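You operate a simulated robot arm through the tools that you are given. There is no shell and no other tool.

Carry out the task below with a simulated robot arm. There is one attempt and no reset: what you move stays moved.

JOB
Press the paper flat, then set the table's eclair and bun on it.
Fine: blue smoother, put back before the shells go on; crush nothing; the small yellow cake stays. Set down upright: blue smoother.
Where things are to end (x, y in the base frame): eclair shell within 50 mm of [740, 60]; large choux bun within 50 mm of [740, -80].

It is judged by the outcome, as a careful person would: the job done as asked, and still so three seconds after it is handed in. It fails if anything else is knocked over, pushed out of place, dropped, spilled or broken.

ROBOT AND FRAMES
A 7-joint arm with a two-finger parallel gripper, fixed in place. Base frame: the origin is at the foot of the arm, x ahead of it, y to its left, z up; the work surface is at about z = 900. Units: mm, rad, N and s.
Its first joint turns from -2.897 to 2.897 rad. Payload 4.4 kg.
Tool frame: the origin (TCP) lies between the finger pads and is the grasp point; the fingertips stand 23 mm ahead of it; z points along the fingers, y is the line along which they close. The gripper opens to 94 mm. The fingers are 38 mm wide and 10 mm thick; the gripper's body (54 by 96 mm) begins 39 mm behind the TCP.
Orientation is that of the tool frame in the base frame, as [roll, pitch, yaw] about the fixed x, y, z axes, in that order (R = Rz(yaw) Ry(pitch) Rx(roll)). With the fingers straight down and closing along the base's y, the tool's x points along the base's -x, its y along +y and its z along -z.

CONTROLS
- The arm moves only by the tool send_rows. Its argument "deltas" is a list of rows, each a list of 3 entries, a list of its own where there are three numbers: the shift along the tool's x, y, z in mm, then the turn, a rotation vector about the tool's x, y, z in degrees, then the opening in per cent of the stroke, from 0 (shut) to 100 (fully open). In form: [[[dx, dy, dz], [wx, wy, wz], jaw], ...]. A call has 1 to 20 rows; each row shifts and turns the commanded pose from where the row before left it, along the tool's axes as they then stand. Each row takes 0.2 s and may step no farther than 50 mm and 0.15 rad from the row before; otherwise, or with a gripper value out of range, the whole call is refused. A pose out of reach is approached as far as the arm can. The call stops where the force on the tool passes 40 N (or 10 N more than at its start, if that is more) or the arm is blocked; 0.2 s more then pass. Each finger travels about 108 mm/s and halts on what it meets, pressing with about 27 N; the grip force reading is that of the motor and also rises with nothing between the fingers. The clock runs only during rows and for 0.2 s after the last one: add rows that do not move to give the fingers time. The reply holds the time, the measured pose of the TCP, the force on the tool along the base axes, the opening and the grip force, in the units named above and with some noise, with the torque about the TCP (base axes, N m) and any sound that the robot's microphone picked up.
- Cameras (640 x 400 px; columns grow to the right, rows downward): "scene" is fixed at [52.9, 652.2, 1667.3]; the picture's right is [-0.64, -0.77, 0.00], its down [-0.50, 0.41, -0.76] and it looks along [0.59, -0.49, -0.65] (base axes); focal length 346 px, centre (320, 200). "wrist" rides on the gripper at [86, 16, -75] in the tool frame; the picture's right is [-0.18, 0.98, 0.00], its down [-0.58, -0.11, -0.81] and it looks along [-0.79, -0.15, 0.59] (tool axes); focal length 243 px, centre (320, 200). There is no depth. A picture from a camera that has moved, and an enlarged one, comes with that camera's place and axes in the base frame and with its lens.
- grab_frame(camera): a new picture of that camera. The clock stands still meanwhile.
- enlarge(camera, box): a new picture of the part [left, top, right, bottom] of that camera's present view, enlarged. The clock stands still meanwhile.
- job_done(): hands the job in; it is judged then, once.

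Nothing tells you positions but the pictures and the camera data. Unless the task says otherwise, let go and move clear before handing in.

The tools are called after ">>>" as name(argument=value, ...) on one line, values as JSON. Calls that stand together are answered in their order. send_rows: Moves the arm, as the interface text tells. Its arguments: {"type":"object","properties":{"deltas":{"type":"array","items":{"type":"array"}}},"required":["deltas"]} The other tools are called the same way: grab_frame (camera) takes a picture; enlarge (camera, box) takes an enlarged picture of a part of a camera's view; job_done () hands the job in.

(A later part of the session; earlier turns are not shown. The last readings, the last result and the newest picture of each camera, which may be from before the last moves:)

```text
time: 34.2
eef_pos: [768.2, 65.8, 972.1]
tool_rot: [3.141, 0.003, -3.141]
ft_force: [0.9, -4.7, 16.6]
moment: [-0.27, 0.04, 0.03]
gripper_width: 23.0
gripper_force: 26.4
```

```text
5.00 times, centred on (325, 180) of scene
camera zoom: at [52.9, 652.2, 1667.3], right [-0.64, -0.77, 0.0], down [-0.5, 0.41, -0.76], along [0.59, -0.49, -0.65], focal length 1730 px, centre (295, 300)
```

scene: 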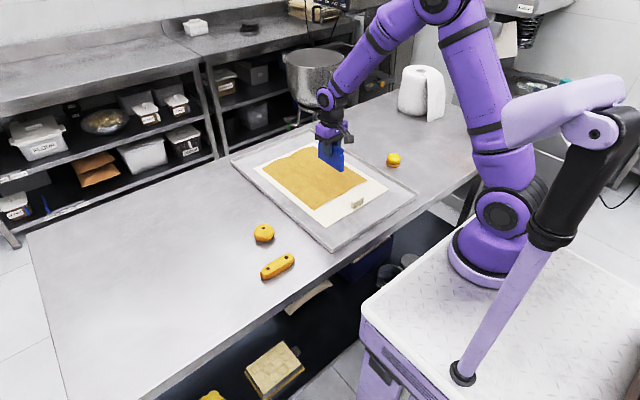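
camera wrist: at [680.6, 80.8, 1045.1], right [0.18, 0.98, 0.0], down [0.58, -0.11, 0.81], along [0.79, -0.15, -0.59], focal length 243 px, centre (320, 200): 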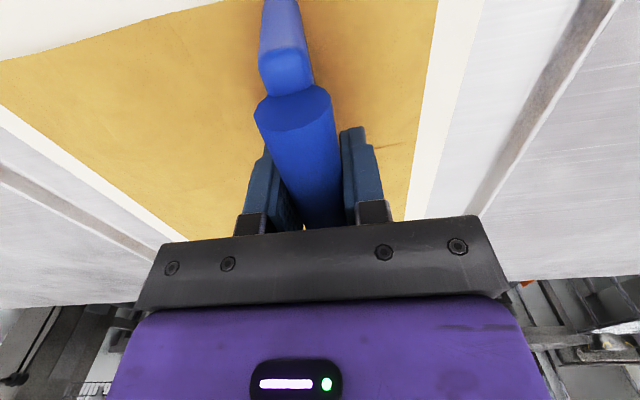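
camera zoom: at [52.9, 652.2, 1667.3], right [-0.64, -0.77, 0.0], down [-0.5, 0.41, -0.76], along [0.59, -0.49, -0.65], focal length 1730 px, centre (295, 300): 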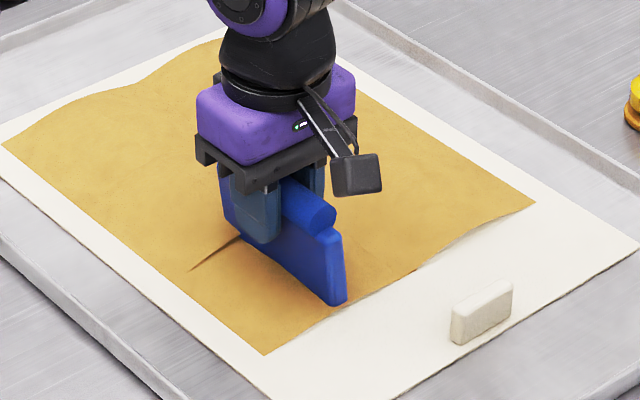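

The smoother is tilting a little in the grip from drag at ~16 N, so dragging needs to be lighter. I'll lift off and look at how the panel has changed.

>>> send_rows(deltas=[[[0, 0, -20], [0, 0, 0], 0], [[0, 0, -40], [0, 0, 0], 0], [[30, -20, -30], [0, 0, 0], 0], [[30, -20, -30], [0, 0, 0], 0], [[40, -20, 0], [0, 0, 0], 0], [[40, -20, 0], [0, 0, 0], 0], [[0, 0, 0], [0, 0, 0], 0]])

>>> enlarge(camera="scene", box=[255, 140, 395, 228])

>>> grab_frame(camera="wrist")

```text
time: 35.8
eef_pos: [629.4, -15.0, 1090.3]
tool_rot: [-3.141, 0.0, -3.141]
ft_force: [-0.6, -0.5, -1.5]
moment: [-0.01, 0.0, -0.01]
gripper_width: 23.1
gripper_force: 27.1
```

```text
4.55 times, centred on (325, 184) of scene
camera zoom: at [52.9, 652.2, 1667.3], right [-0.64, -0.77, 0.0], down [-0.5, 0.41, -0.76], along [0.59, -0.49, -0.65], focal length 1572 px, centre (297, 273)
```

zoom: 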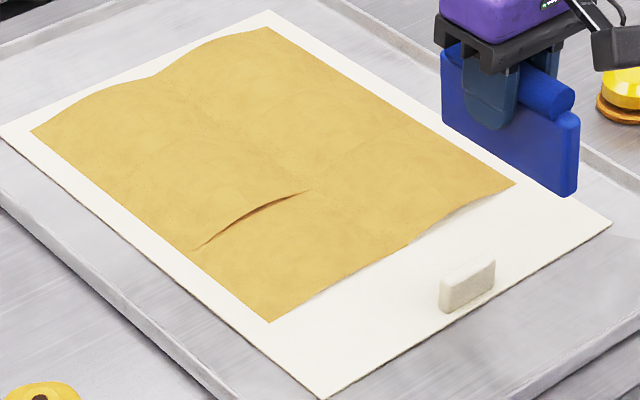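

```text
taken
camera wrist: at [541.6, -0.1, 1165.2], right [0.18, 0.98, 0.0], down [0.58, -0.11, 0.81], along [0.79, -0.15, -0.59], focal length 243 px, centre (320, 200)
```

wrist: 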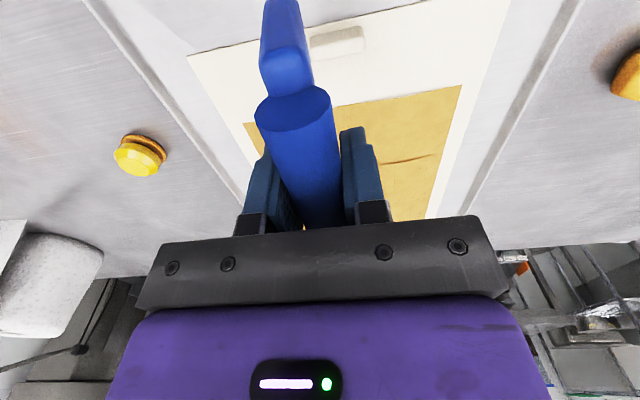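

The near +y panel is much flatter now; the unpressed panel beyond it stands up like a step. I'll go over it again from the outer edge inward, which also tips the smoother back upright.

>>> send_rows(deltas=[[[-28, 28.4, 0], [0, 0, 0], 0], [[-28, 28.4, 0], [0, 0, 0], 0], [[-28, 28.4, 0], [0, 0, 0], 0], [[-28, 28.4, 0], [0, 0, 0], 0], [[-28, 28.4, 0], [0, 0, 0], 0], [[0, 0, 40], [0, 0, 0], 0], [[0, 0, 40], [0, 0, 0], 0], [[0, 0, 34], [0, 0, 0], 0], [[0, 0, 2], [0, 0, 0], 0], [[0, 0, 0], [0, 0, 0], 0]])

>>> send_rows(deltas=[[[0, 0, 1], [0, 0, 0], 0], [[0, 0, 0], [0, 0, 0], 0]])

>>> send_rows(deltas=[[[0, 0, 1], [0, 0, 0], 0], [[0, 0, 0], [0, 0, 0], 0]])

>>> send_rows(deltas=[[[0, 0, 0.7], [0, 0, 0], 0], [[0, 0, 0], [0, 0, 0], 0]])

```text
time: 38.0
eef_pos: [767.7, 127.6, 974.2]
tool_rot: [3.142, 0.0, -3.141]
ft_force: [-0.2, 0.0, -0.1]
moment: [0.02, -0.04, -0.03]
gripper_width: 23.2
gripper_force: 27.1
```

```text
time: 38.6
eef_pos: [768.2, 128.5, 973.9]
tool_rot: [3.141, -0.001, -3.14]
ft_force: [0.5, -0.1, -0.2]
moment: [-0.03, 0.0, 0.0]
gripper_width: 23.1
gripper_force: 27.4
```

```text
time: 39.2
eef_pos: [768.7, 128.1, 972.1]
tool_rot: [-3.141, 0.0, -3.142]
ft_force: [0.2, -0.9, -1.5]
moment: [0.06, -0.01, 0.0]
gripper_width: 23.0
gripper_force: 26.5
```

```text
time: 39.8
eef_pos: [768.5, 127.9, 971.5]
tool_rot: [3.139, 0.0, -3.142]
ft_force: [-0.9, 0.7, -0.7]
moment: [0.04, 0.0, 0.01]
gripper_width: 23.0
gripper_force: 26.5
```

>>> send_rows(deltas=[[[0, 0, 0.7], [0, 0, 0], 0], [[0, 0, 0], [0, 0, 0], 0]])

>>> send_rows(deltas=[[[0, 0, 0.7], [0, 0, 0], 0], [[0, 0, 0], [0, 0, 0], 0]])

>>> enlarge(camera="scene", box=[235, 140, 335, 220])

```text
time: 40.4
eef_pos: [768.4, 127.3, 970.8]
tool_rot: [-3.141, 0.0, -3.141]
ft_force: [0.2, 0.1, 1.9]
moment: [0.01, -0.01, -0.04]
gripper_width: 22.9
gripper_force: 27.0
```

```text
time: 41.0
eef_pos: [767.8, 127.4, 971.2]
tool_rot: [-3.141, 0.001, -3.14]
ft_force: [0.0, 0.2, 11.5]
moment: [0.01, 0.07, -0.03]
gripper_width: 23.0
gripper_force: 26.7
```

```text
5.00 times, centred on (285, 180) of scene
camera zoom: at [52.9, 652.2, 1667.3], right [-0.64, -0.77, 0.0], down [-0.5, 0.41, -0.76], along [0.59, -0.49, -0.65], focal length 1730 px, centre (495, 300)
```

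zoom: 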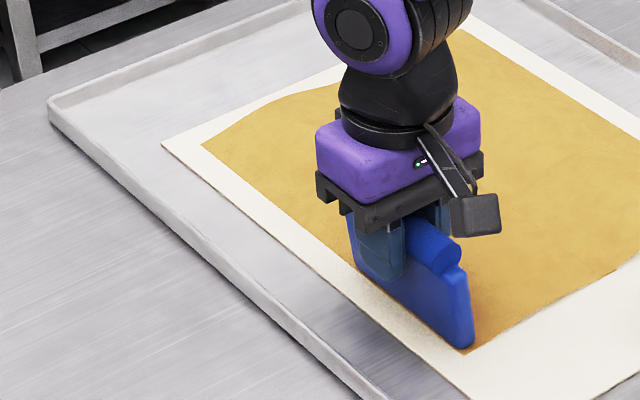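

Contact at 11 N on the outer edge. Sweeping inward now in short calls.

>>> send_rows(deltas=[[[0, -7, 0], [0, 0, 0], 0], [[0, -7, 0], [0, 0, 0], 0], [[0, -7, 0], [0, 0, 0], 0]])

>>> send_rows(deltas=[[[0, -7, 0], [0, 0, 0], 0], [[0, -7, 0], [0, 0, 0], 0], [[0, -7, 0], [0, 0, 0], 0]])

>>> send_rows(deltas=[[[0, -7, 0], [0, 0, 0], 0], [[0, -7, 0], [0, 0, 0], 0], [[0, -7, 0], [0, 0, 0], 0]])

>>> enlarge(camera="scene", box=[235, 140, 395, 228])

>>> grab_frame(camera="wrist")

```text
time: 41.8
eef_pos: [768.8, 106.8, 969.7]
tool_rot: [-3.141, -0.001, -3.141]
ft_force: [-1.0, 5.1, 16.3]
moment: [0.3, -0.02, -0.03]
gripper_width: 23.2
gripper_force: 26.6
```

```text
time: 42.6
eef_pos: [767.8, 84.6, 970.1]
tool_rot: [-3.14, -0.001, -3.141]
ft_force: [-0.4, 2.7, 14.4]
moment: [0.27, 0.0, -0.01]
gripper_width: 22.7
gripper_force: 27.4
```

```text
time: 43.4
eef_pos: [767.7, 63.6, 969.6]
tool_rot: [3.141, 0.0, 3.141]
ft_force: [0.7, 2.0, 13.0]
moment: [0.29, -0.03, 0.0]
gripper_width: 23.0
gripper_force: 27.1
```

```text
4.00 times, centred on (315, 184) of scene
camera zoom: at [52.9, 652.2, 1667.3], right [-0.64, -0.77, 0.0], down [-0.5, 0.41, -0.76], along [0.59, -0.49, -0.65], focal length 1384 px, centre (340, 264)
```

zoom: 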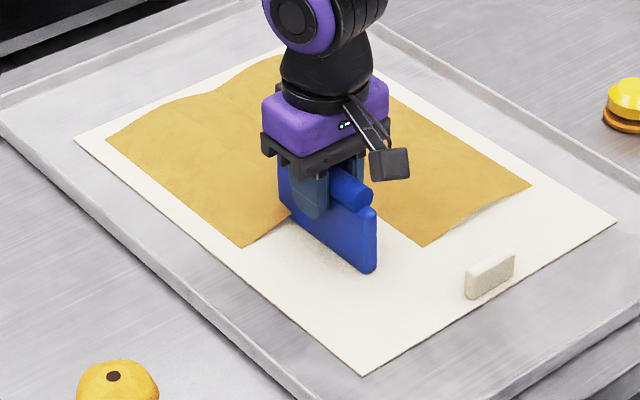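

```text
taken
camera wrist: at [680.9, 80.0, 1044.1], right [0.18, 0.98, 0.0], down [0.58, -0.11, 0.81], along [0.79, -0.15, -0.59], focal length 243 px, centre (320, 200)
```

wrist: 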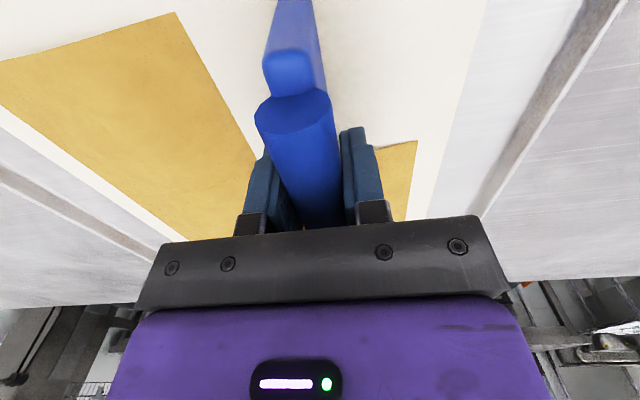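

The near +y panel has dropped completely flat: its golden hump is gone and it lies flush with the white. The other five panels remain. I'll keep sweeping on toward −y over the near −y panel.

>>> send_rows(deltas=[[[0, -7, -0.3], [0, 0, 0], 0], [[0, -7, 0], [0, 0, 0], 0], [[0, -7, 0], [0, 0, 0], 0], [[0, -7, 0], [0, 0, 0], 0], [[0, -7, 0], [0, 0, 0], 0]])

>>> send_rows(deltas=[[[0, -7, 0], [0, 0, 0], 0], [[0, -7, 0], [0, 0, 0], 0], [[0, -7, 0], [0, 0, 0], 0], [[0, -7, 0], [0, 0, 0], 0]])

>>> enlarge(camera="scene", box=[235, 140, 395, 228])

>>> grab_frame(camera="wrist")

```text
time: 44.6
eef_pos: [767.0, 29.9, 970.9]
tool_rot: [3.14, 0.0, -3.14]
ft_force: [0.0, -0.2, -1.2]
moment: [-0.02, 0.02, 0.04]
gripper_width: 23.1
gripper_force: 27.2
```

```text
time: 45.6
eef_pos: [768.5, 1.8, 969.6]
tool_rot: [-3.141, 0.0, -3.141]
ft_force: [-0.3, -0.6, -1.2]
moment: [0.04, 0.04, 0.03]
gripper_width: 22.9
gripper_force: 26.8
```

```text
4.00 times, centred on (315, 184) of scene
camera zoom: at [52.9, 652.2, 1667.3], right [-0.64, -0.77, 0.0], down [-0.5, 0.41, -0.76], along [0.59, -0.49, -0.65], focal length 1384 px, centre (340, 264)
```

zoom: 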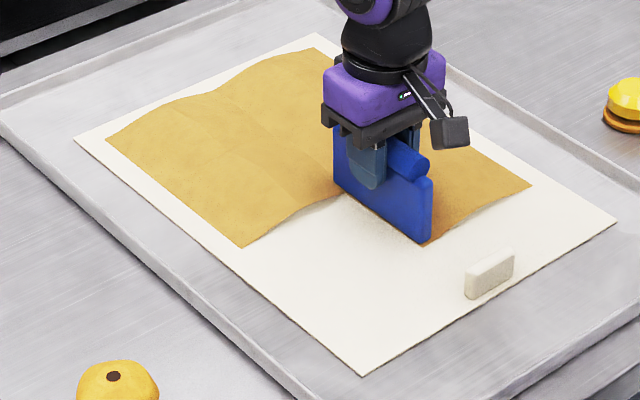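

```text
taken
camera wrist: at [681.1, 17.3, 1045.0], right [0.18, 0.98, 0.0], down [0.58, -0.11, 0.81], along [0.79, -0.15, -0.59], focal length 243 px, centre (320, 200)
```

wrist: 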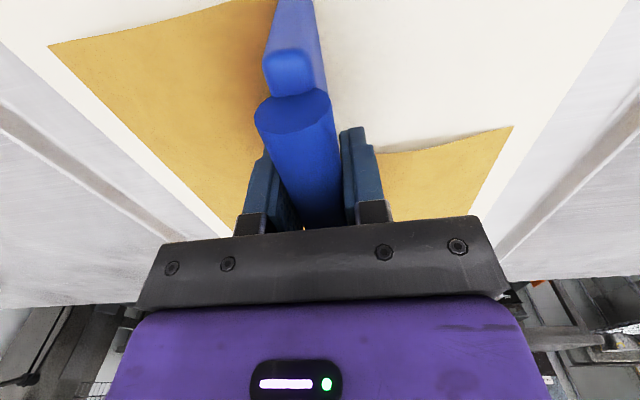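

The near +y panel is done. Now at y ≈ 2 the force is nil, so I'll feel down again and sweep the near −y panel.

>>> send_rows(deltas=[[[0, -8, 0], [0, 0, 0], 0], [[0, 0, 0.7], [0, 0, 0], 0], [[0, 0, 0], [0, 0, 0], 0]])

>>> send_rows(deltas=[[[0, 0, 0.7], [0, 0, 0], 0], [[0, 0, 0], [0, 0, 0], 0]])

>>> send_rows(deltas=[[[0, 0, 0.7], [0, 0, 0], 0], [[0, 0, 0], [0, 0, 0], 0]])

```text
time: 46.4
eef_pos: [768.6, -6.1, 969.8]
tool_rot: [3.141, -0.001, -3.141]
ft_force: [0.2, 0.8, 3.8]
moment: [0.1, 0.04, 0.0]
gripper_width: 23.0
gripper_force: 26.8
```

```text
time: 47.0
eef_pos: [767.9, -6.3, 968.5]
tool_rot: [-3.142, 0.001, -3.141]
ft_force: [-0.5, -0.5, 13.0]
moment: [0.06, 0.11, 0.0]
gripper_width: 23.0
gripper_force: 27.1
```

```text
time: 47.6
eef_pos: [768.4, -6.3, 969.7]
tool_rot: [3.142, 0.003, 3.141]
ft_force: [1.6, -0.1, 24.2]
moment: [0.03, 0.06, 0.0]
gripper_width: 23.1
gripper_force: 27.2
```

Contact is re-established. I'll ease to about 15 N and sweep toward −y.

>>> send_rows(deltas=[[[0, -3, -0.7], [0, 0, 0], 0], [[0, -6, 0], [0, 0, 0], 0], [[0, -6, 0], [0, 0, 0], 0], [[0, -6, 0], [0, 0, 0], 0]])

>>> send_rows(deltas=[[[0, -7, 0], [0, 0, 0], 0], [[0, -7, 0], [0, 0, 0], 0], [[0, -7, 0], [0, 0, 0], 0]])

>>> send_rows(deltas=[[[0, -7, 0], [0, 0, 0], 0], [[0, -7, 0], [0, 0, 0], 0], [[0, -7, 0], [0, 0, 0], 0]])

>>> enlarge(camera="scene", box=[235, 140, 395, 228])

>>> grab_frame(camera="wrist")

```text
time: 48.6
eef_pos: [768.0, -25.7, 969.2]
tool_rot: [-3.14, 0.0, -3.141]
ft_force: [-0.3, 4.2, 13.5]
moment: [0.17, -0.02, 0.0]
gripper_width: 23.2
gripper_force: 26.6
```

```text
time: 49.4
eef_pos: [767.8, -48.9, 968.9]
tool_rot: [3.141, -0.001, -3.141]
ft_force: [-0.3, 2.9, 8.8]
moment: [0.11, -0.01, -0.06]
gripper_width: 22.6
gripper_force: 26.6
```

```text
time: 50.2
eef_pos: [768.1, -69.6, 969.1]
tool_rot: [-3.141, 0.0, -3.141]
ft_force: [0.1, 3.1, 11.1]
moment: [0.08, 0.07, -0.02]
gripper_width: 23.2
gripper_force: 26.6
```

```text
4.00 times, centred on (315, 184) of scene
camera zoom: at [52.9, 652.2, 1667.3], right [-0.64, -0.77, 0.0], down [-0.5, 0.41, -0.76], along [0.59, -0.49, -0.65], focal length 1384 px, centre (340, 264)
```

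zoom: 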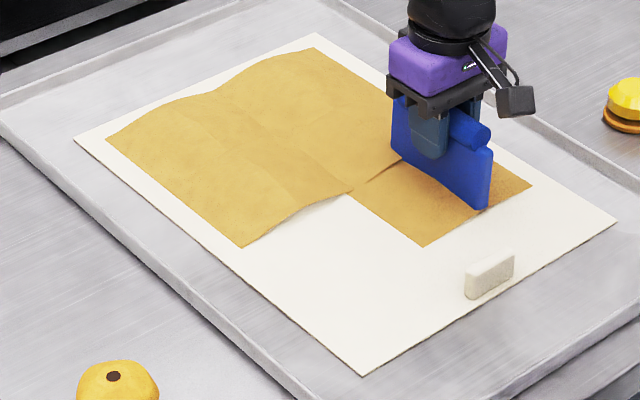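

```text
taken
camera wrist: at [680.4, -54.0, 1043.7], right [0.18, 0.98, 0.0], down [0.58, -0.11, 0.81], along [0.79, -0.15, -0.59], focal length 243 px, centre (320, 200)
```

wrist: 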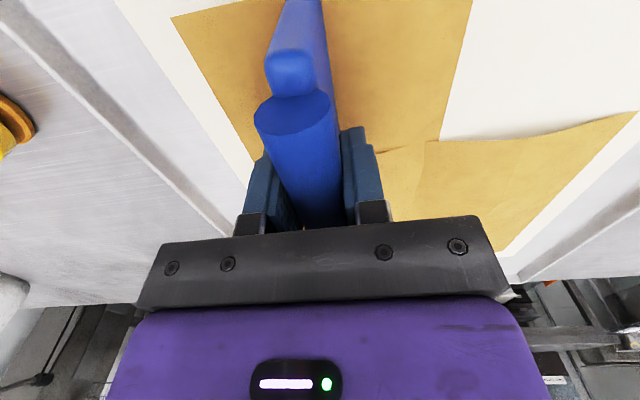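

The near −y panel is going flat behind the blade. I'll continue out to its edge.

>>> send_rows(deltas=[[[0, -7, 0], [0, 0, 0], 0], [[0, -7, 0], [0, 0, 0], 0], [[0, -7, 0], [0, 0, 0], 0]])

>>> send_rows(deltas=[[[0, -7, 0], [0, 0, 0], 0], [[0, -7, 0], [0, 0, 0], 0], [[0, -7, 0], [0, 0, 0], 0]])

>>> enlarge(camera="scene", box=[235, 140, 395, 228])

>>> grab_frame(camera="wrist")

```text
time: 51.0
eef_pos: [768.7, -90.3, 969.4]
tool_rot: [-3.141, 0.0, 3.14]
ft_force: [-0.1, 3.6, 12.6]
moment: [0.13, 0.01, 0.01]
gripper_width: 23.0
gripper_force: 27.1
```

```text
time: 51.8
eef_pos: [768.0, -111.3, 969.7]
tool_rot: [-3.141, 0.001, 3.141]
ft_force: [0.0, 1.9, 5.1]
moment: [0.05, -0.02, 0.0]
gripper_width: 22.8
gripper_force: 26.7
```

```text
4.00 times, centred on (315, 184) of scene
camera zoom: at [52.9, 652.2, 1667.3], right [-0.64, -0.77, 0.0], down [-0.5, 0.41, -0.76], along [0.59, -0.49, -0.65], focal length 1384 px, centre (340, 264)
```

zoom: 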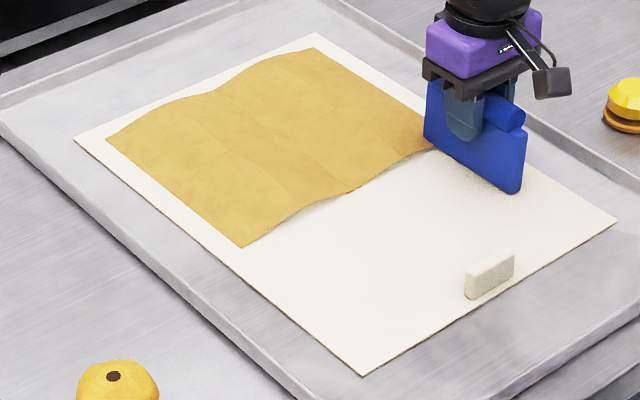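

```text
taken
camera wrist: at [680.4, -96.3, 1044.0], right [0.18, 0.98, 0.0], down [0.58, -0.11, 0.81], along [0.79, -0.15, -0.59], focal length 243 px, centre (320, 200)
```

wrist: 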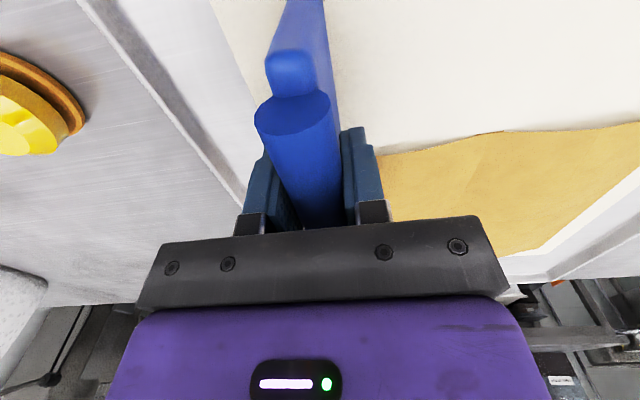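

Both near panels are flat. Next are the middle panels (x ≈ 870), starting at their −y edge and sweeping toward +y.

>>> send_rows(deltas=[[[0, 0, -15], [0, 0, 0], 0], [[0, 0, -10], [0, 0, 0], 0], [[-34, 0, 0], [0, 0, 0], 0], [[-34, 0, 0], [0, 0, 0], 0], [[-34, 0, 0], [0, 0, 0], 0], [[0, 0, 12], [0, 0, 0], 0], [[0, 0, 8], [0, 0, 0], 0], [[0, 0, 1.5], [0, 0, 0], 0], [[0, 0, 0], [0, 0, 0], 0]])

>>> send_rows(deltas=[[[0, 0, 1], [0, 0, 0], 0], [[0, 0, 0], [0, 0, 0], 0]])

>>> send_rows(deltas=[[[0, 0, 0.8], [0, 0, 0], 0], [[0, 0, 0], [0, 0, 0], 0]])

```text
time: 53.8
eef_pos: [871.0, -111.4, 972.9]
tool_rot: [3.141, -0.001, 3.141]
ft_force: [-0.3, 0.1, -0.7]
moment: [0.01, -0.01, 0.0]
gripper_width: 23.0
gripper_force: 26.9
```

```text
time: 54.4
eef_pos: [869.5, -111.5, 971.3]
tool_rot: [3.142, 0.0, -3.141]
ft_force: [0.1, -0.1, -1.0]
moment: [-0.01, 0.05, 0.0]
gripper_width: 23.0
gripper_force: 26.9
```

```text
time: 55.0
eef_pos: [869.1, -110.7, 971.0]
tool_rot: [3.14, -0.001, 3.141]
ft_force: [0.4, 0.1, -0.7]
moment: [-0.02, -0.02, -0.02]
gripper_width: 23.2
gripper_force: 27.2
```

>>> send_rows(deltas=[[[0, 0, 0.8], [0, 0, 0], 0], [[0, 0, 0], [0, 0, 0], 0]])

>>> send_rows(deltas=[[[0, 0, 0.7], [0, 0, 0], 0], [[0, 0, 0], [0, 0, 0], 0]])

>>> send_rows(deltas=[[[0, 0, 0.5], [0, 0, 0], 0], [[0, 0, 0], [0, 0, 0], 0]])

```text
time: 55.6
eef_pos: [870.0, -111.9, 968.4]
tool_rot: [-3.141, -0.002, -3.141]
ft_force: [-0.1, 0.4, -0.8]
moment: [-0.01, 0.03, 0.04]
gripper_width: 23.2
gripper_force: 27.3
```

```text
time: 56.2
eef_pos: [870.4, -112.1, 968.4]
tool_rot: [3.14, -0.001, -3.14]
ft_force: [-0.2, 1.5, 5.8]
moment: [-0.04, 0.12, 0.02]
gripper_width: 23.1
gripper_force: 26.5
```

```text
time: 56.8
eef_pos: [870.0, -111.3, 969.8]
tool_rot: [-3.141, 0.003, -3.14]
ft_force: [0.4, 0.6, 12.3]
moment: [0.01, 0.09, -0.03]
gripper_width: 23.1
gripper_force: 26.7
```

Contact at 12 N. Sweeping the middle −y panel toward +y.

>>> send_rows(deltas=[[[0, 7, 0], [0, 0, 0], 0], [[0, 7, 0], [0, 0, 0], 0], [[0, 7, 0], [0, 0, 0], 0], [[0, 7, 0], [0, 0, 0], 0]])

>>> send_rows(deltas=[[[0, 7, 0], [0, 0, 0], 0], [[0, 7, 0], [0, 0, 0], 0], [[0, 7, 0], [0, 0, 0], 0], [[0, 7, 0], [0, 0, 0], 0]])

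>>> enlarge(camera="scene", box=[235, 130, 395, 218])

>>> grab_frame(camera="wrist")

```text
time: 57.8
eef_pos: [871.0, -83.6, 969.7]
tool_rot: [-3.14, 0.0, -3.142]
ft_force: [0.1, -2.9, 12.3]
moment: [-0.25, -0.03, -0.01]
gripper_width: 23.1
gripper_force: 27.0
```

```text
time: 58.8
eef_pos: [869.1, -55.3, 968.9]
tool_rot: [3.141, -0.002, -3.141]
ft_force: [-0.7, -3.8, 12.9]
moment: [-0.25, 0.05, 0.08]
gripper_width: 23.0
gripper_force: 27.0
```

```text
4.00 times, centred on (315, 174) of scene
camera zoom: at [52.9, 652.2, 1667.3], right [-0.64, -0.77, 0.0], down [-0.5, 0.41, -0.76], along [0.59, -0.49, -0.65], focal length 1384 px, centre (340, 304)
```

zoom: 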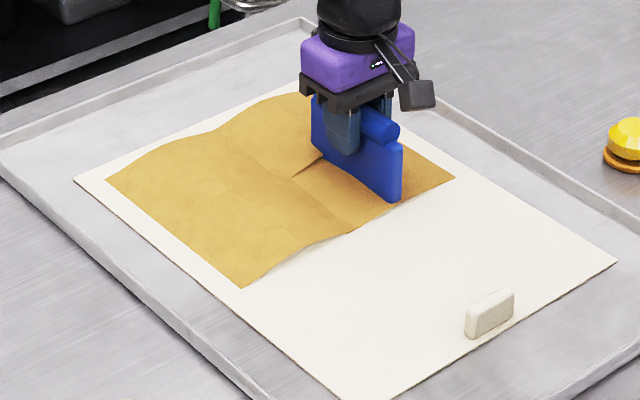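

```text
taken
camera wrist: at [782.2, -40.3, 1043.4], right [0.18, 0.98, 0.0], down [0.58, -0.11, 0.81], along [0.79, -0.15, -0.59], focal length 243 px, centre (320, 200)
```

wrist: 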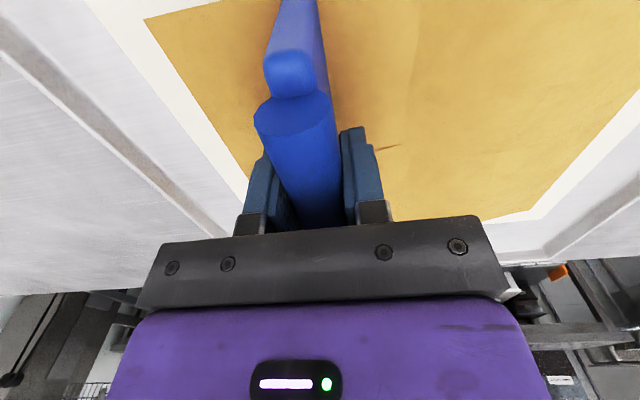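

The middle −y panel is going down and the smoother stays upright. I'll continue across it.

>>> send_rows(deltas=[[[0, 7, 0], [0, 0, 0], 0], [[0, 7, 0], [0, 0, 0], 0], [[0, 7, 0], [0, 0, 0], 0], [[0, 7, 0], [0, 0, 0], 0]])

>>> send_rows(deltas=[[[0, 7, 0], [0, 0, 0], 0], [[0, 7, 0], [0, 0, 0], 0], [[0, 7, 0], [0, 0, 0], 0], [[0, 7, 0], [0, 0, 0], 0]])

>>> enlarge(camera="scene", box=[235, 130, 395, 218])

>>> grab_frame(camera="wrist")

```text
time: 59.8
eef_pos: [869.7, -26.4, 968.9]
tool_rot: [-3.141, 0.0, 3.141]
ft_force: [0.3, -4.3, 14.4]
moment: [-0.22, 0.0, 0.01]
gripper_width: 23.2
gripper_force: 27.5
```

```text
time: 60.8
eef_pos: [868.6, 1.3, 969.0]
tool_rot: [-3.141, -0.001, 3.14]
ft_force: [0.2, -3.9, 11.7]
moment: [-0.12, -0.06, 0.0]
gripper_width: 23.2
gripper_force: 26.8
```

```text
4.00 times, centred on (315, 174) of scene
camera zoom: at [52.9, 652.2, 1667.3], right [-0.64, -0.77, 0.0], down [-0.5, 0.41, -0.76], along [0.59, -0.49, -0.65], focal length 1384 px, centre (340, 304)
```

zoom: 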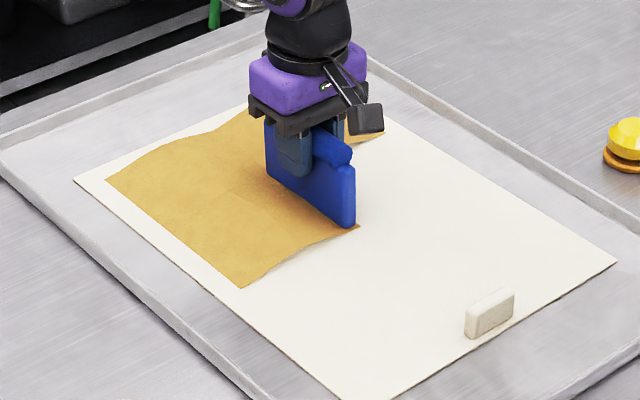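

```text
taken
camera wrist: at [782.4, 16.1, 1043.4], right [0.18, 0.98, 0.0], down [0.58, -0.11, 0.81], along [0.79, -0.15, -0.59], focal length 243 px, centre (320, 200)
```

wrist: 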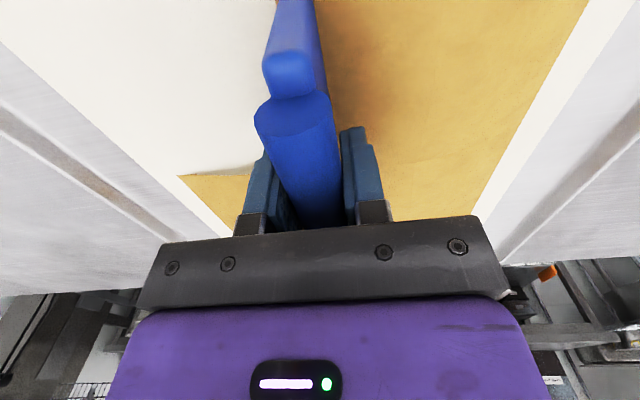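

The middle −y panel is flat. I'll carry straight on over the middle +y panel.

>>> send_rows(deltas=[[[0, 7, 0], [0, 0, 0], 0], [[0, 7, 0], [0, 0, 0], 0], [[0, 7, 0], [0, 0, 0], 0], [[0, 7, 0], [0, 0, 0], 0]])

>>> send_rows(deltas=[[[0, 7, 0], [0, 0, 0], 0], [[0, 7, 0], [0, 0, 0], 0], [[0, 7, 0], [0, 0, 0], 0], [[0, 7, 0], [0, 0, 0], 0]])

>>> enlarge(camera="scene", box=[235, 130, 395, 218])

>>> grab_frame(camera="wrist")

```text
time: 61.8
eef_pos: [869.6, 29.1, 969.0]
tool_rot: [3.141, 0.0, 3.139]
ft_force: [0.0, -2.0, 8.2]
moment: [-0.13, -0.07, -0.02]
gripper_width: 23.0
gripper_force: 27.3
```

```text
time: 62.8
eef_pos: [868.8, 56.6, 969.1]
tool_rot: [3.141, 0.0, -3.141]
ft_force: [0.1, -2.4, 7.9]
moment: [-0.08, -0.01, 0.03]
gripper_width: 23.4
gripper_force: 26.9
```

```text
4.00 times, centred on (315, 174) of scene
camera zoom: at [52.9, 652.2, 1667.3], right [-0.64, -0.77, 0.0], down [-0.5, 0.41, -0.76], along [0.59, -0.49, -0.65], focal length 1384 px, centre (340, 304)
```

zoom: 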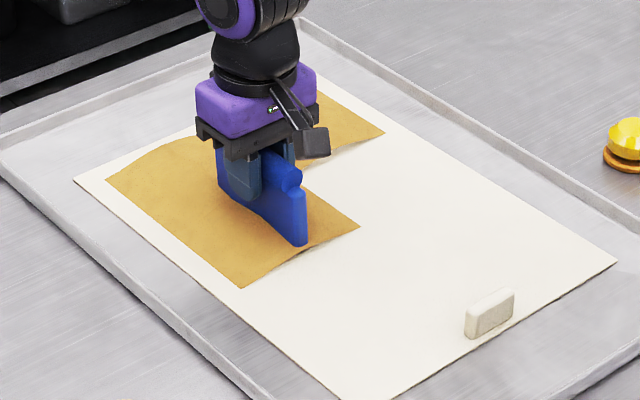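

```text
taken
camera wrist: at [782.8, 72.1, 1043.5], right [0.18, 0.98, 0.0], down [0.58, -0.11, 0.81], along [0.79, -0.15, -0.59], focal length 243 px, centre (320, 200)
```

wrist: 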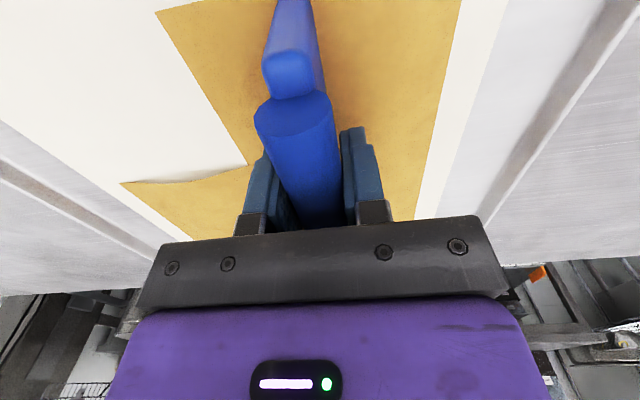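

At 8 N this panel isn't giving way as the others did, so I'll press slightly harder (~14 N) and continue, then come back over it.

>>> send_rows(deltas=[[[0, 0, 0.5], [0, 0, 0], 0], [[0, 7, 0], [0, 0, 0], 0], [[0, 7, 0], [0, 0, 0], 0], [[0, 7, 0], [0, 0, 0], 0], [[0, 7, 0], [0, 0, 0], 0]])

>>> send_rows(deltas=[[[0, 7, 0.1], [0, 0, 0], 0], [[0, 7, 0.1], [0, 0, 0], 0], [[0, 7, 0], [0, 0, 0], 0], [[0, 7, 0], [0, 0, 0], 0], [[0, 7, 0], [0, 0, 0], 0], [[0, 7, 0], [0, 0, 0], 0]])

>>> enlarge(camera="scene", box=[235, 130, 395, 218])

>>> grab_frame(camera="wrist")

```text
time: 64.0
eef_pos: [870.2, 84.4, 968.4]
tool_rot: [3.141, 0.001, -3.141]
ft_force: [-0.4, -3.6, 12.6]
moment: [-0.2, -0.01, -0.04]
gripper_width: 23.1
gripper_force: 27.1
```

```text
time: 65.4
eef_pos: [869.2, 125.6, 968.4]
tool_rot: [-3.14, 0.001, 3.141]
ft_force: [1.2, -4.8, 15.6]
moment: [-0.21, -0.03, -0.02]
gripper_width: 23.1
gripper_force: 27.6
```

```text
4.00 times, centred on (315, 174) of scene
camera zoom: at [52.9, 652.2, 1667.3], right [-0.64, -0.77, 0.0], down [-0.5, 0.41, -0.76], along [0.59, -0.49, -0.65], focal length 1384 px, centre (340, 304)
```

zoom: 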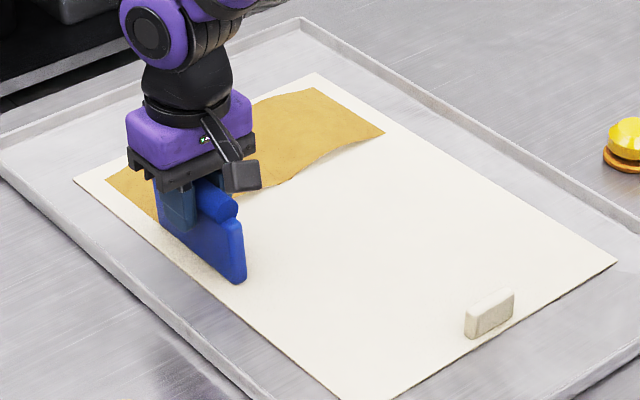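

```text
taken
camera wrist: at [782.3, 141.6, 1043.2], right [0.18, 0.98, 0.0], down [0.58, -0.11, 0.81], along [0.79, -0.15, -0.59], focal length 243 px, centre (320, 200)
```

wrist: 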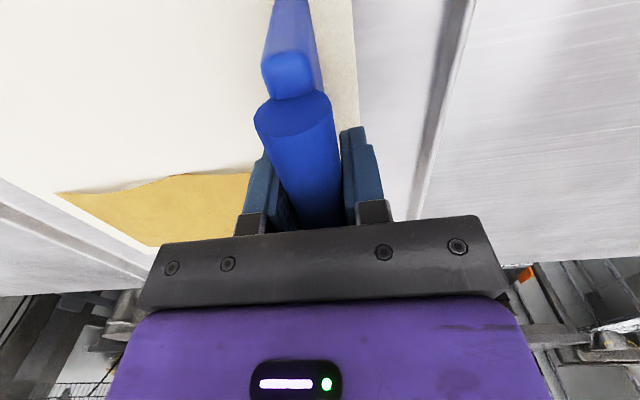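

The middle +y panel is flat too. Now the far panels: lifting, moving out to x ≈ 966, and starting from the +y side.

>>> send_rows(deltas=[[[0, 0, -15], [0, 0, 0], 0], [[0, 0, -12], [0, 0, 0], 0], [[-32, -3, 0], [0, 0, 0], 0], [[-32, -3, 0], [0, 0, 0], 0], [[-32, -4, 0], [0, 0, 0], 0], [[0, 0, 0], [0, 0, 0], 0]])

>>> grab_frame(camera="wrist")

>>> enlarge(camera="scene", box=[215, 110, 375, 218])

```text
time: 66.8
eef_pos: [964.4, 117.7, 994.6]
tool_rot: [3.142, -0.001, -3.141]
ft_force: [-0.4, -0.4, 0.1]
moment: [-0.02, -0.02, 0.0]
gripper_width: 23.4
gripper_force: 26.8
```

```text
taken
camera wrist: at [878.3, 132.8, 1069.5], right [0.18, 0.98, 0.0], down [0.58, -0.11, 0.81], along [0.79, -0.15, -0.59], focal length 243 px, centre (320, 200)
```

wrist: 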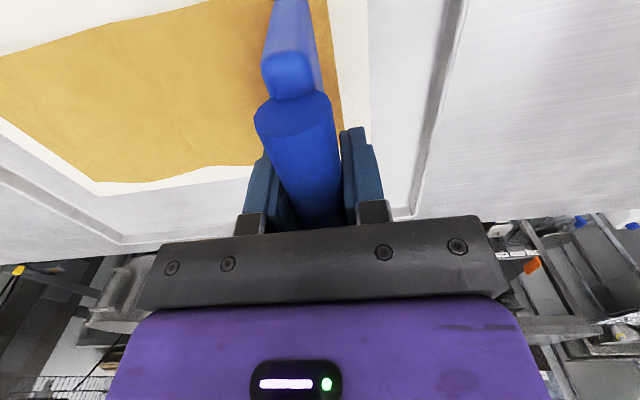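

```text
3.70 times, centred on (295, 164) of scene
camera zoom: at [52.9, 652.2, 1667.3], right [-0.64, -0.77, 0.0], down [-0.5, 0.41, -0.76], along [0.59, -0.49, -0.65], focal length 1281 px, centre (413, 333)
```

zoom: 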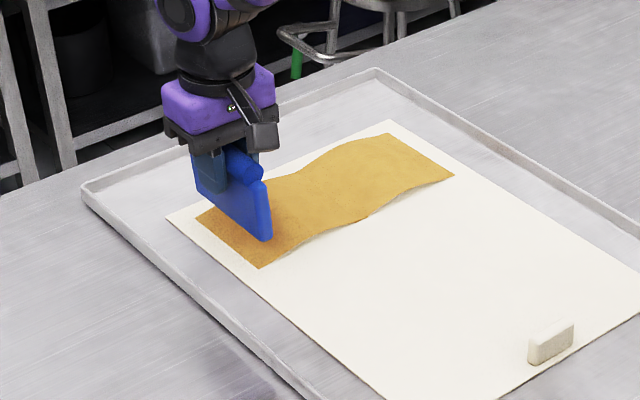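

The arm reaches there well. Lowering onto the far +y panel.

>>> send_rows(deltas=[[[0, 0, 12], [0, 0, 0], 0], [[0, 0, 8], [0, 0, 0], 0], [[0, 0, 2], [0, 0, 0], 0], [[0, 0, 1.5], [0, 0, 0], 0], [[0, 0, 0], [0, 0, 0], 0]])

>>> send_rows(deltas=[[[0, 0, 1], [0, 0, 0], 0], [[0, 0, 0], [0, 0, 0], 0]])

>>> send_rows(deltas=[[[0, 0, 1], [0, 0, 0], 0], [[0, 0, 0], [0, 0, 0], 0]])

>>> send_rows(deltas=[[[0, 0, 0.7], [0, 0, 0], 0], [[0, 0, 0], [0, 0, 0], 0]])

```text
time: 68.0
eef_pos: [965.0, 116.4, 971.8]
tool_rot: [3.141, -0.001, -3.142]
ft_force: [-0.3, 0.1, -1.2]
moment: [-0.03, 0.0, 0.02]
gripper_width: 23.3
gripper_force: 26.9
```

```text
time: 68.6
eef_pos: [966.4, 116.8, 970.7]
tool_rot: [-3.141, 0.0, 3.141]
ft_force: [-0.3, 0.0, 0.0]
moment: [0.0, -0.01, 0.01]
gripper_width: 23.2
gripper_force: 26.9
```

```text
time: 69.2
eef_pos: [966.5, 117.8, 969.6]
tool_rot: [3.14, -0.002, -3.14]
ft_force: [-0.1, -0.1, -0.3]
moment: [-0.02, 0.01, -0.01]
gripper_width: 23.3
gripper_force: 27.1
```

```text
time: 69.8
eef_pos: [966.1, 116.5, 969.6]
tool_rot: [3.142, 0.0, 3.14]
ft_force: [-0.2, -0.8, 3.0]
moment: [0.01, 0.03, 0.01]
gripper_width: 23.2
gripper_force: 27.6
```

>>> send_rows(deltas=[[[0, 0, 0.8], [0, 0, 0], 0], [[0, 0, 0], [0, 0, 0], 0]])

>>> send_rows(deltas=[[[0, -7, 0], [0, 0, 0], 0], [[0, -7, 0], [0, 0, 0], 0], [[0, -7, 0], [0, 0, 0], 0], [[0, -7, 0], [0, 0, 0], 0]])

>>> send_rows(deltas=[[[0, -7, 0], [0, 0, 0], 0], [[0, -7, 0], [0, 0, 0], 0], [[0, -7, 0], [0, 0, 0], 0], [[0, -7, 0], [0, 0, 0], 0]])

>>> enlarge(camera="scene", box=[215, 110, 375, 218])

>>> grab_frame(camera="wrist")

```text
time: 70.4
eef_pos: [966.1, 117.6, 968.7]
tool_rot: [3.141, 0.003, -3.141]
ft_force: [-0.1, 0.1, 9.7]
moment: [0.06, 0.1, -0.03]
gripper_width: 23.4
gripper_force: 27.9
```

```text
time: 71.4
eef_pos: [965.2, 88.8, 968.9]
tool_rot: [-3.141, 0.001, -3.141]
ft_force: [-0.6, 3.8, 13.0]
moment: [0.33, 0.05, -0.02]
gripper_width: 23.1
gripper_force: 26.3
```

```text
time: 72.4
eef_pos: [965.8, 60.0, 968.1]
tool_rot: [-3.142, 0.002, 3.141]
ft_force: [0.3, 2.5, 10.5]
moment: [0.16, -0.04, 0.0]
gripper_width: 23.1
gripper_force: 26.8
```

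```text
3.70 times, centred on (295, 164) of scene
camera zoom: at [52.9, 652.2, 1667.3], right [-0.64, -0.77, 0.0], down [-0.5, 0.41, -0.76], along [0.59, -0.49, -0.65], focal length 1281 px, centre (413, 333)
```

zoom: 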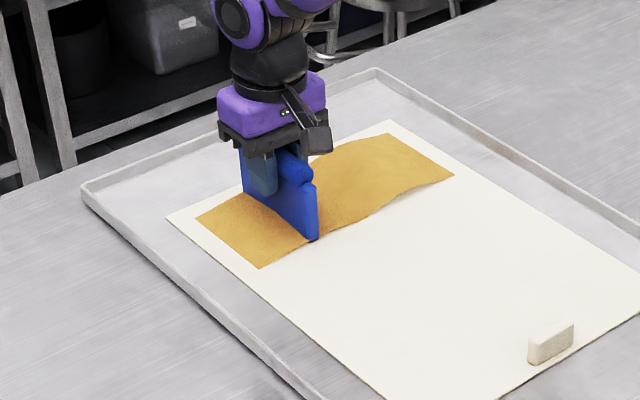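

```text
taken
camera wrist: at [878.7, 75.7, 1042.9], right [0.18, 0.98, 0.0], down [0.58, -0.11, 0.81], along [0.79, -0.15, -0.59], focal length 243 px, centre (320, 200)
```

wrist: 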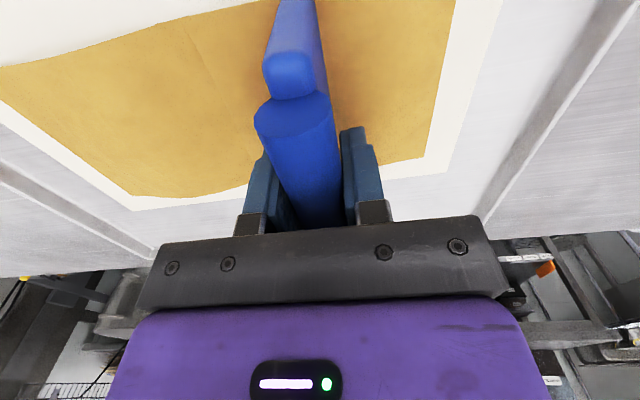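

Pressing a bit firmer and continuing toward the middle crease.

>>> send_rows(deltas=[[[0, 0, 0.4], [0, 0, 0], 0], [[0, -7, 0], [0, 0, 0], 0], [[0, -7, 0], [0, 0, 0], 0], [[0, -7, 0], [0, 0, 0], 0], [[0, -7, 0], [0, 0, 0], 0]])

>>> send_rows(deltas=[[[0, -7, 0], [0, 0, 0], 0], [[0, -7, 0], [0, 0, 0], 0], [[0, -7, 0], [0, 0, 0], 0], [[0, -7, 0], [0, 0, 0], 0]])

>>> enlarge(camera="scene", box=[215, 110, 375, 218])

>>> grab_frame(camera="wrist")

```text
time: 73.6
eef_pos: [966.8, 33.4, 967.9]
tool_rot: [-3.142, -0.001, -3.141]
ft_force: [-0.1, 4.6, 14.8]
moment: [0.23, -0.03, 0.0]
gripper_width: 23.4
gripper_force: 26.6
```

```text
time: 74.6
eef_pos: [965.9, 4.7, 968.2]
tool_rot: [-3.141, 0.002, -3.14]
ft_force: [0.2, 4.6, 15.6]
moment: [0.18, 0.03, -0.01]
gripper_width: 23.2
gripper_force: 26.5
```

```text
3.70 times, centred on (295, 164) of scene
camera zoom: at [52.9, 652.2, 1667.3], right [-0.64, -0.77, 0.0], down [-0.5, 0.41, -0.76], along [0.59, -0.49, -0.65], focal length 1281 px, centre (413, 333)
```

zoom: 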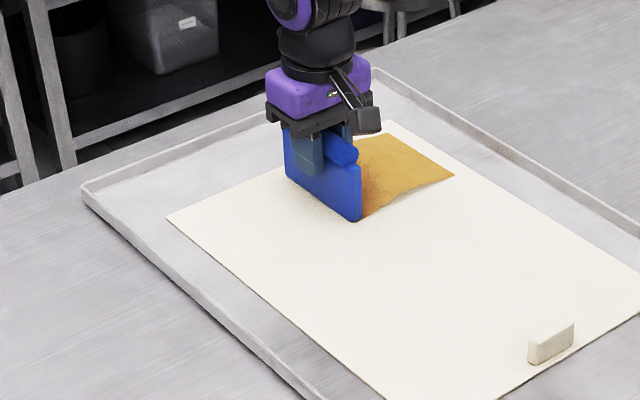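

```text
taken
camera wrist: at [878.4, 20.2, 1042.6], right [0.18, 0.98, 0.0], down [0.58, -0.11, 0.81], along [0.79, -0.15, -0.59], focal length 243 px, centre (320, 200)
```

wrist: 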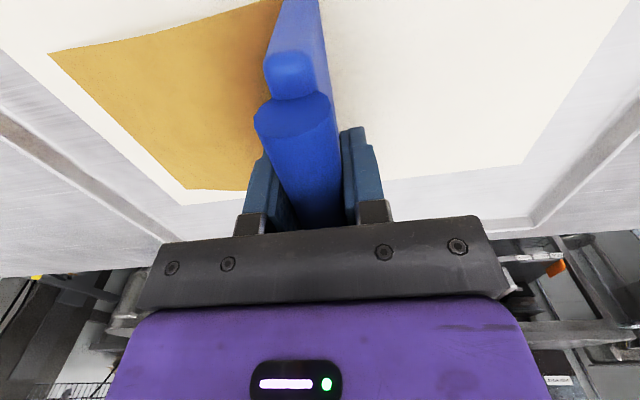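

The far +y panel is flat. One panel remains; I'll carry on to −y.

>>> send_rows(deltas=[[[0, -7, 0], [0, 0, 0], 0], [[0, -7, 0], [0, 0, 0], 0], [[0, -7, 0], [0, 0, 0], 0], [[0, -7, 0], [0, 0, 0], 0]])

>>> send_rows(deltas=[[[0, -7, 0], [0, 0, 0], 0], [[0, -7, 0], [0, 0, 0], 0], [[0, -7, 0], [0, 0, 0], 0], [[0, -7, 0], [0, 0, 0], 0]])

>>> grab_frame(camera="wrist")

>>> enlarge(camera="scene", box=[215, 110, 375, 218])

```text
time: 75.6
eef_pos: [965.8, -23.7, 968.6]
tool_rot: [3.142, 0.001, 3.141]
ft_force: [0.4, 5.7, 17.7]
moment: [0.2, 0.0, -0.06]
gripper_width: 23.0
gripper_force: 27.3
```

```text
time: 76.6
eef_pos: [965.2, -50.8, 967.2]
tool_rot: [-3.141, 0.0, 3.141]
ft_force: [-1.0, 2.0, 8.4]
moment: [0.11, -0.1, 0.01]
gripper_width: 23.3
gripper_force: 26.8
```

```text
taken
camera wrist: at [878.4, -36.2, 1041.9], right [0.18, 0.98, 0.0], down [0.58, -0.11, 0.81], along [0.79, -0.15, -0.59], focal length 243 px, centre (320, 200)
```

wrist: 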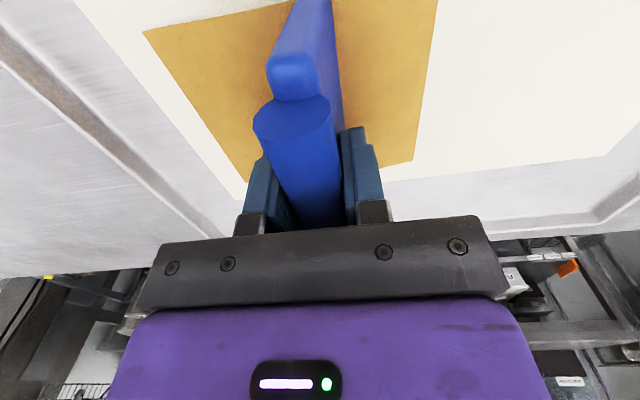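

```text
3.70 times, centred on (295, 164) of scene
camera zoom: at [52.9, 652.2, 1667.3], right [-0.64, -0.77, 0.0], down [-0.5, 0.41, -0.76], along [0.59, -0.49, -0.65], focal length 1281 px, centre (413, 333)
```

zoom: 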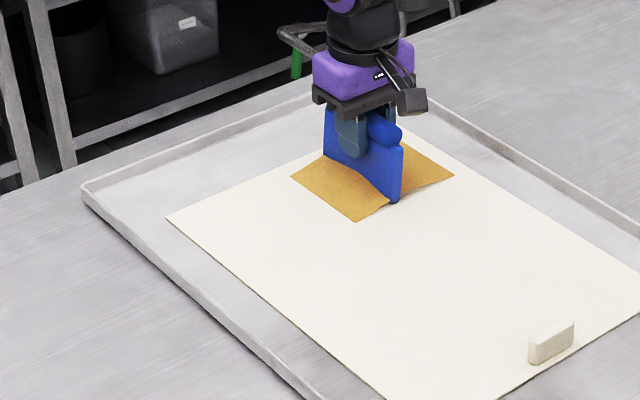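

The smoother has begun to tip in the grip from this long drag. I'll lift, go to the −y edge, and sweep the last panel the other way, which straightens it.

>>> send_rows(deltas=[[[0, 0, -20], [0, 0, 0], 0], [[0, -30, 0], [0, 0, 0], 0], [[0, -30, 0], [0, 0, 0], 0], [[0, 0, 12], [0, 0, 0], 0], [[0, 0, 5], [0, 0, 0], 0], [[0, 0, 1], [0, 0, 0], 0], [[0, 0, 0], [0, 0, 0], 0]])

>>> send_rows(deltas=[[[0, 0, 1], [0, 0, 0], 0], [[0, 0, 0], [0, 0, 0], 0]])

>>> send_rows(deltas=[[[0, 0, 0.7], [0, 0, 0], 0], [[0, 0, 0], [0, 0, 0], 0]])

```text
time: 78.2
eef_pos: [966.6, -110.9, 969.5]
tool_rot: [3.142, 0.0, -3.141]
ft_force: [-0.6, 0.0, -0.7]
moment: [0.01, -0.02, -0.01]
gripper_width: 22.9
gripper_force: 27.6
```

```text
time: 78.8
eef_pos: [966.9, -110.7, 968.2]
tool_rot: [3.141, -0.001, -3.141]
ft_force: [1.0, 0.3, -0.5]
moment: [-0.02, -0.01, -0.05]
gripper_width: 23.3
gripper_force: 26.6
```

```text
time: 79.4
eef_pos: [966.9, -111.6, 968.5]
tool_rot: [3.14, 0.0, -3.141]
ft_force: [0.6, 0.2, -0.4]
moment: [-0.01, 0.01, 0.03]
gripper_width: 23.1
gripper_force: 26.9
```

>>> send_rows(deltas=[[[0, 0, 0.7], [0, 0, 0], 0], [[0, 0, 0], [0, 0, 0], 0]])

>>> send_rows(deltas=[[[0, 0, 0.6], [0, 0, 0], 0], [[0, 0, 0], [0, 0, 0], 0]])

>>> send_rows(deltas=[[[0, 0, 0.4], [0, 0, 0], 0], [[0, 0, 0], [0, 0, 0], 0]])

```text
time: 80.0
eef_pos: [967.0, -110.7, 967.2]
tool_rot: [-3.142, -0.001, 3.142]
ft_force: [1.6, 0.6, 3.7]
moment: [0.04, -0.04, 0.03]
gripper_width: 23.1
gripper_force: 27.0
```

```text
time: 80.6
eef_pos: [965.8, -110.9, 967.0]
tool_rot: [-3.142, 0.001, 3.141]
ft_force: [0.6, 0.9, 9.9]
moment: [0.06, 0.06, -0.03]
gripper_width: 23.0
gripper_force: 26.8
```

```text
time: 81.2
eef_pos: [965.5, -110.8, 967.2]
tool_rot: [3.141, 0.002, -3.141]
ft_force: [1.0, 0.9, 16.9]
moment: [0.01, 0.14, 0.03]
gripper_width: 23.3
gripper_force: 26.8
```

>>> send_rows(deltas=[[[0, 7, -0.1], [0, 0, 0], 0], [[0, 7, 0], [0, 0, 0], 0], [[0, 7, 0], [0, 0, 0], 0], [[0, 7, 0], [0, 0, 0], 0]])

>>> send_rows(deltas=[[[0, 7, 0], [0, 0, 0], 0], [[0, 7, 0], [0, 0, 0], 0], [[0, 7, 0], [0, 0, 0], 0], [[0, 7, 0], [0, 0, 0], 0]])

>>> grab_frame(camera="wrist")

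>>> enlarge(camera="scene", box=[215, 110, 375, 218])

```text
time: 82.2
eef_pos: [965.2, -82.0, 966.8]
tool_rot: [-3.141, 0.0, -3.141]
ft_force: [0.0, -1.6, 6.5]
moment: [-0.15, -0.06, 0.0]
gripper_width: 23.4
gripper_force: 26.9
```

```text
time: 83.2
eef_pos: [966.2, -55.6, 966.3]
tool_rot: [3.141, -0.001, -3.142]
ft_force: [0.4, -0.7, 3.3]
moment: [-0.06, -0.01, 0.02]
gripper_width: 23.1
gripper_force: 27.2
```

```text
taken
camera wrist: at [878.6, -39.8, 1040.7], right [0.18, 0.98, 0.0], down [0.58, -0.11, 0.81], along [0.79, -0.15, -0.59], focal length 243 px, centre (320, 200)
```

wrist: 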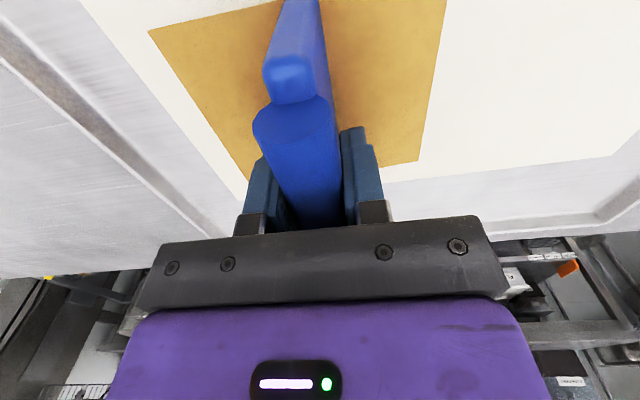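

```text
3.70 times, centred on (295, 164) of scene
camera zoom: at [52.9, 652.2, 1667.3], right [-0.64, -0.77, 0.0], down [-0.5, 0.41, -0.76], along [0.59, -0.49, -0.65], focal length 1281 px, centre (413, 333)
```

zoom: 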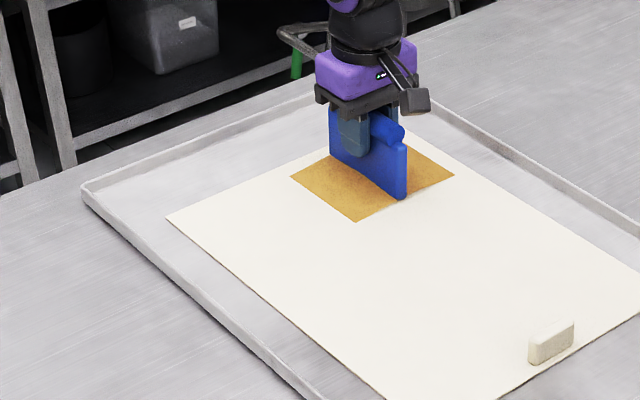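

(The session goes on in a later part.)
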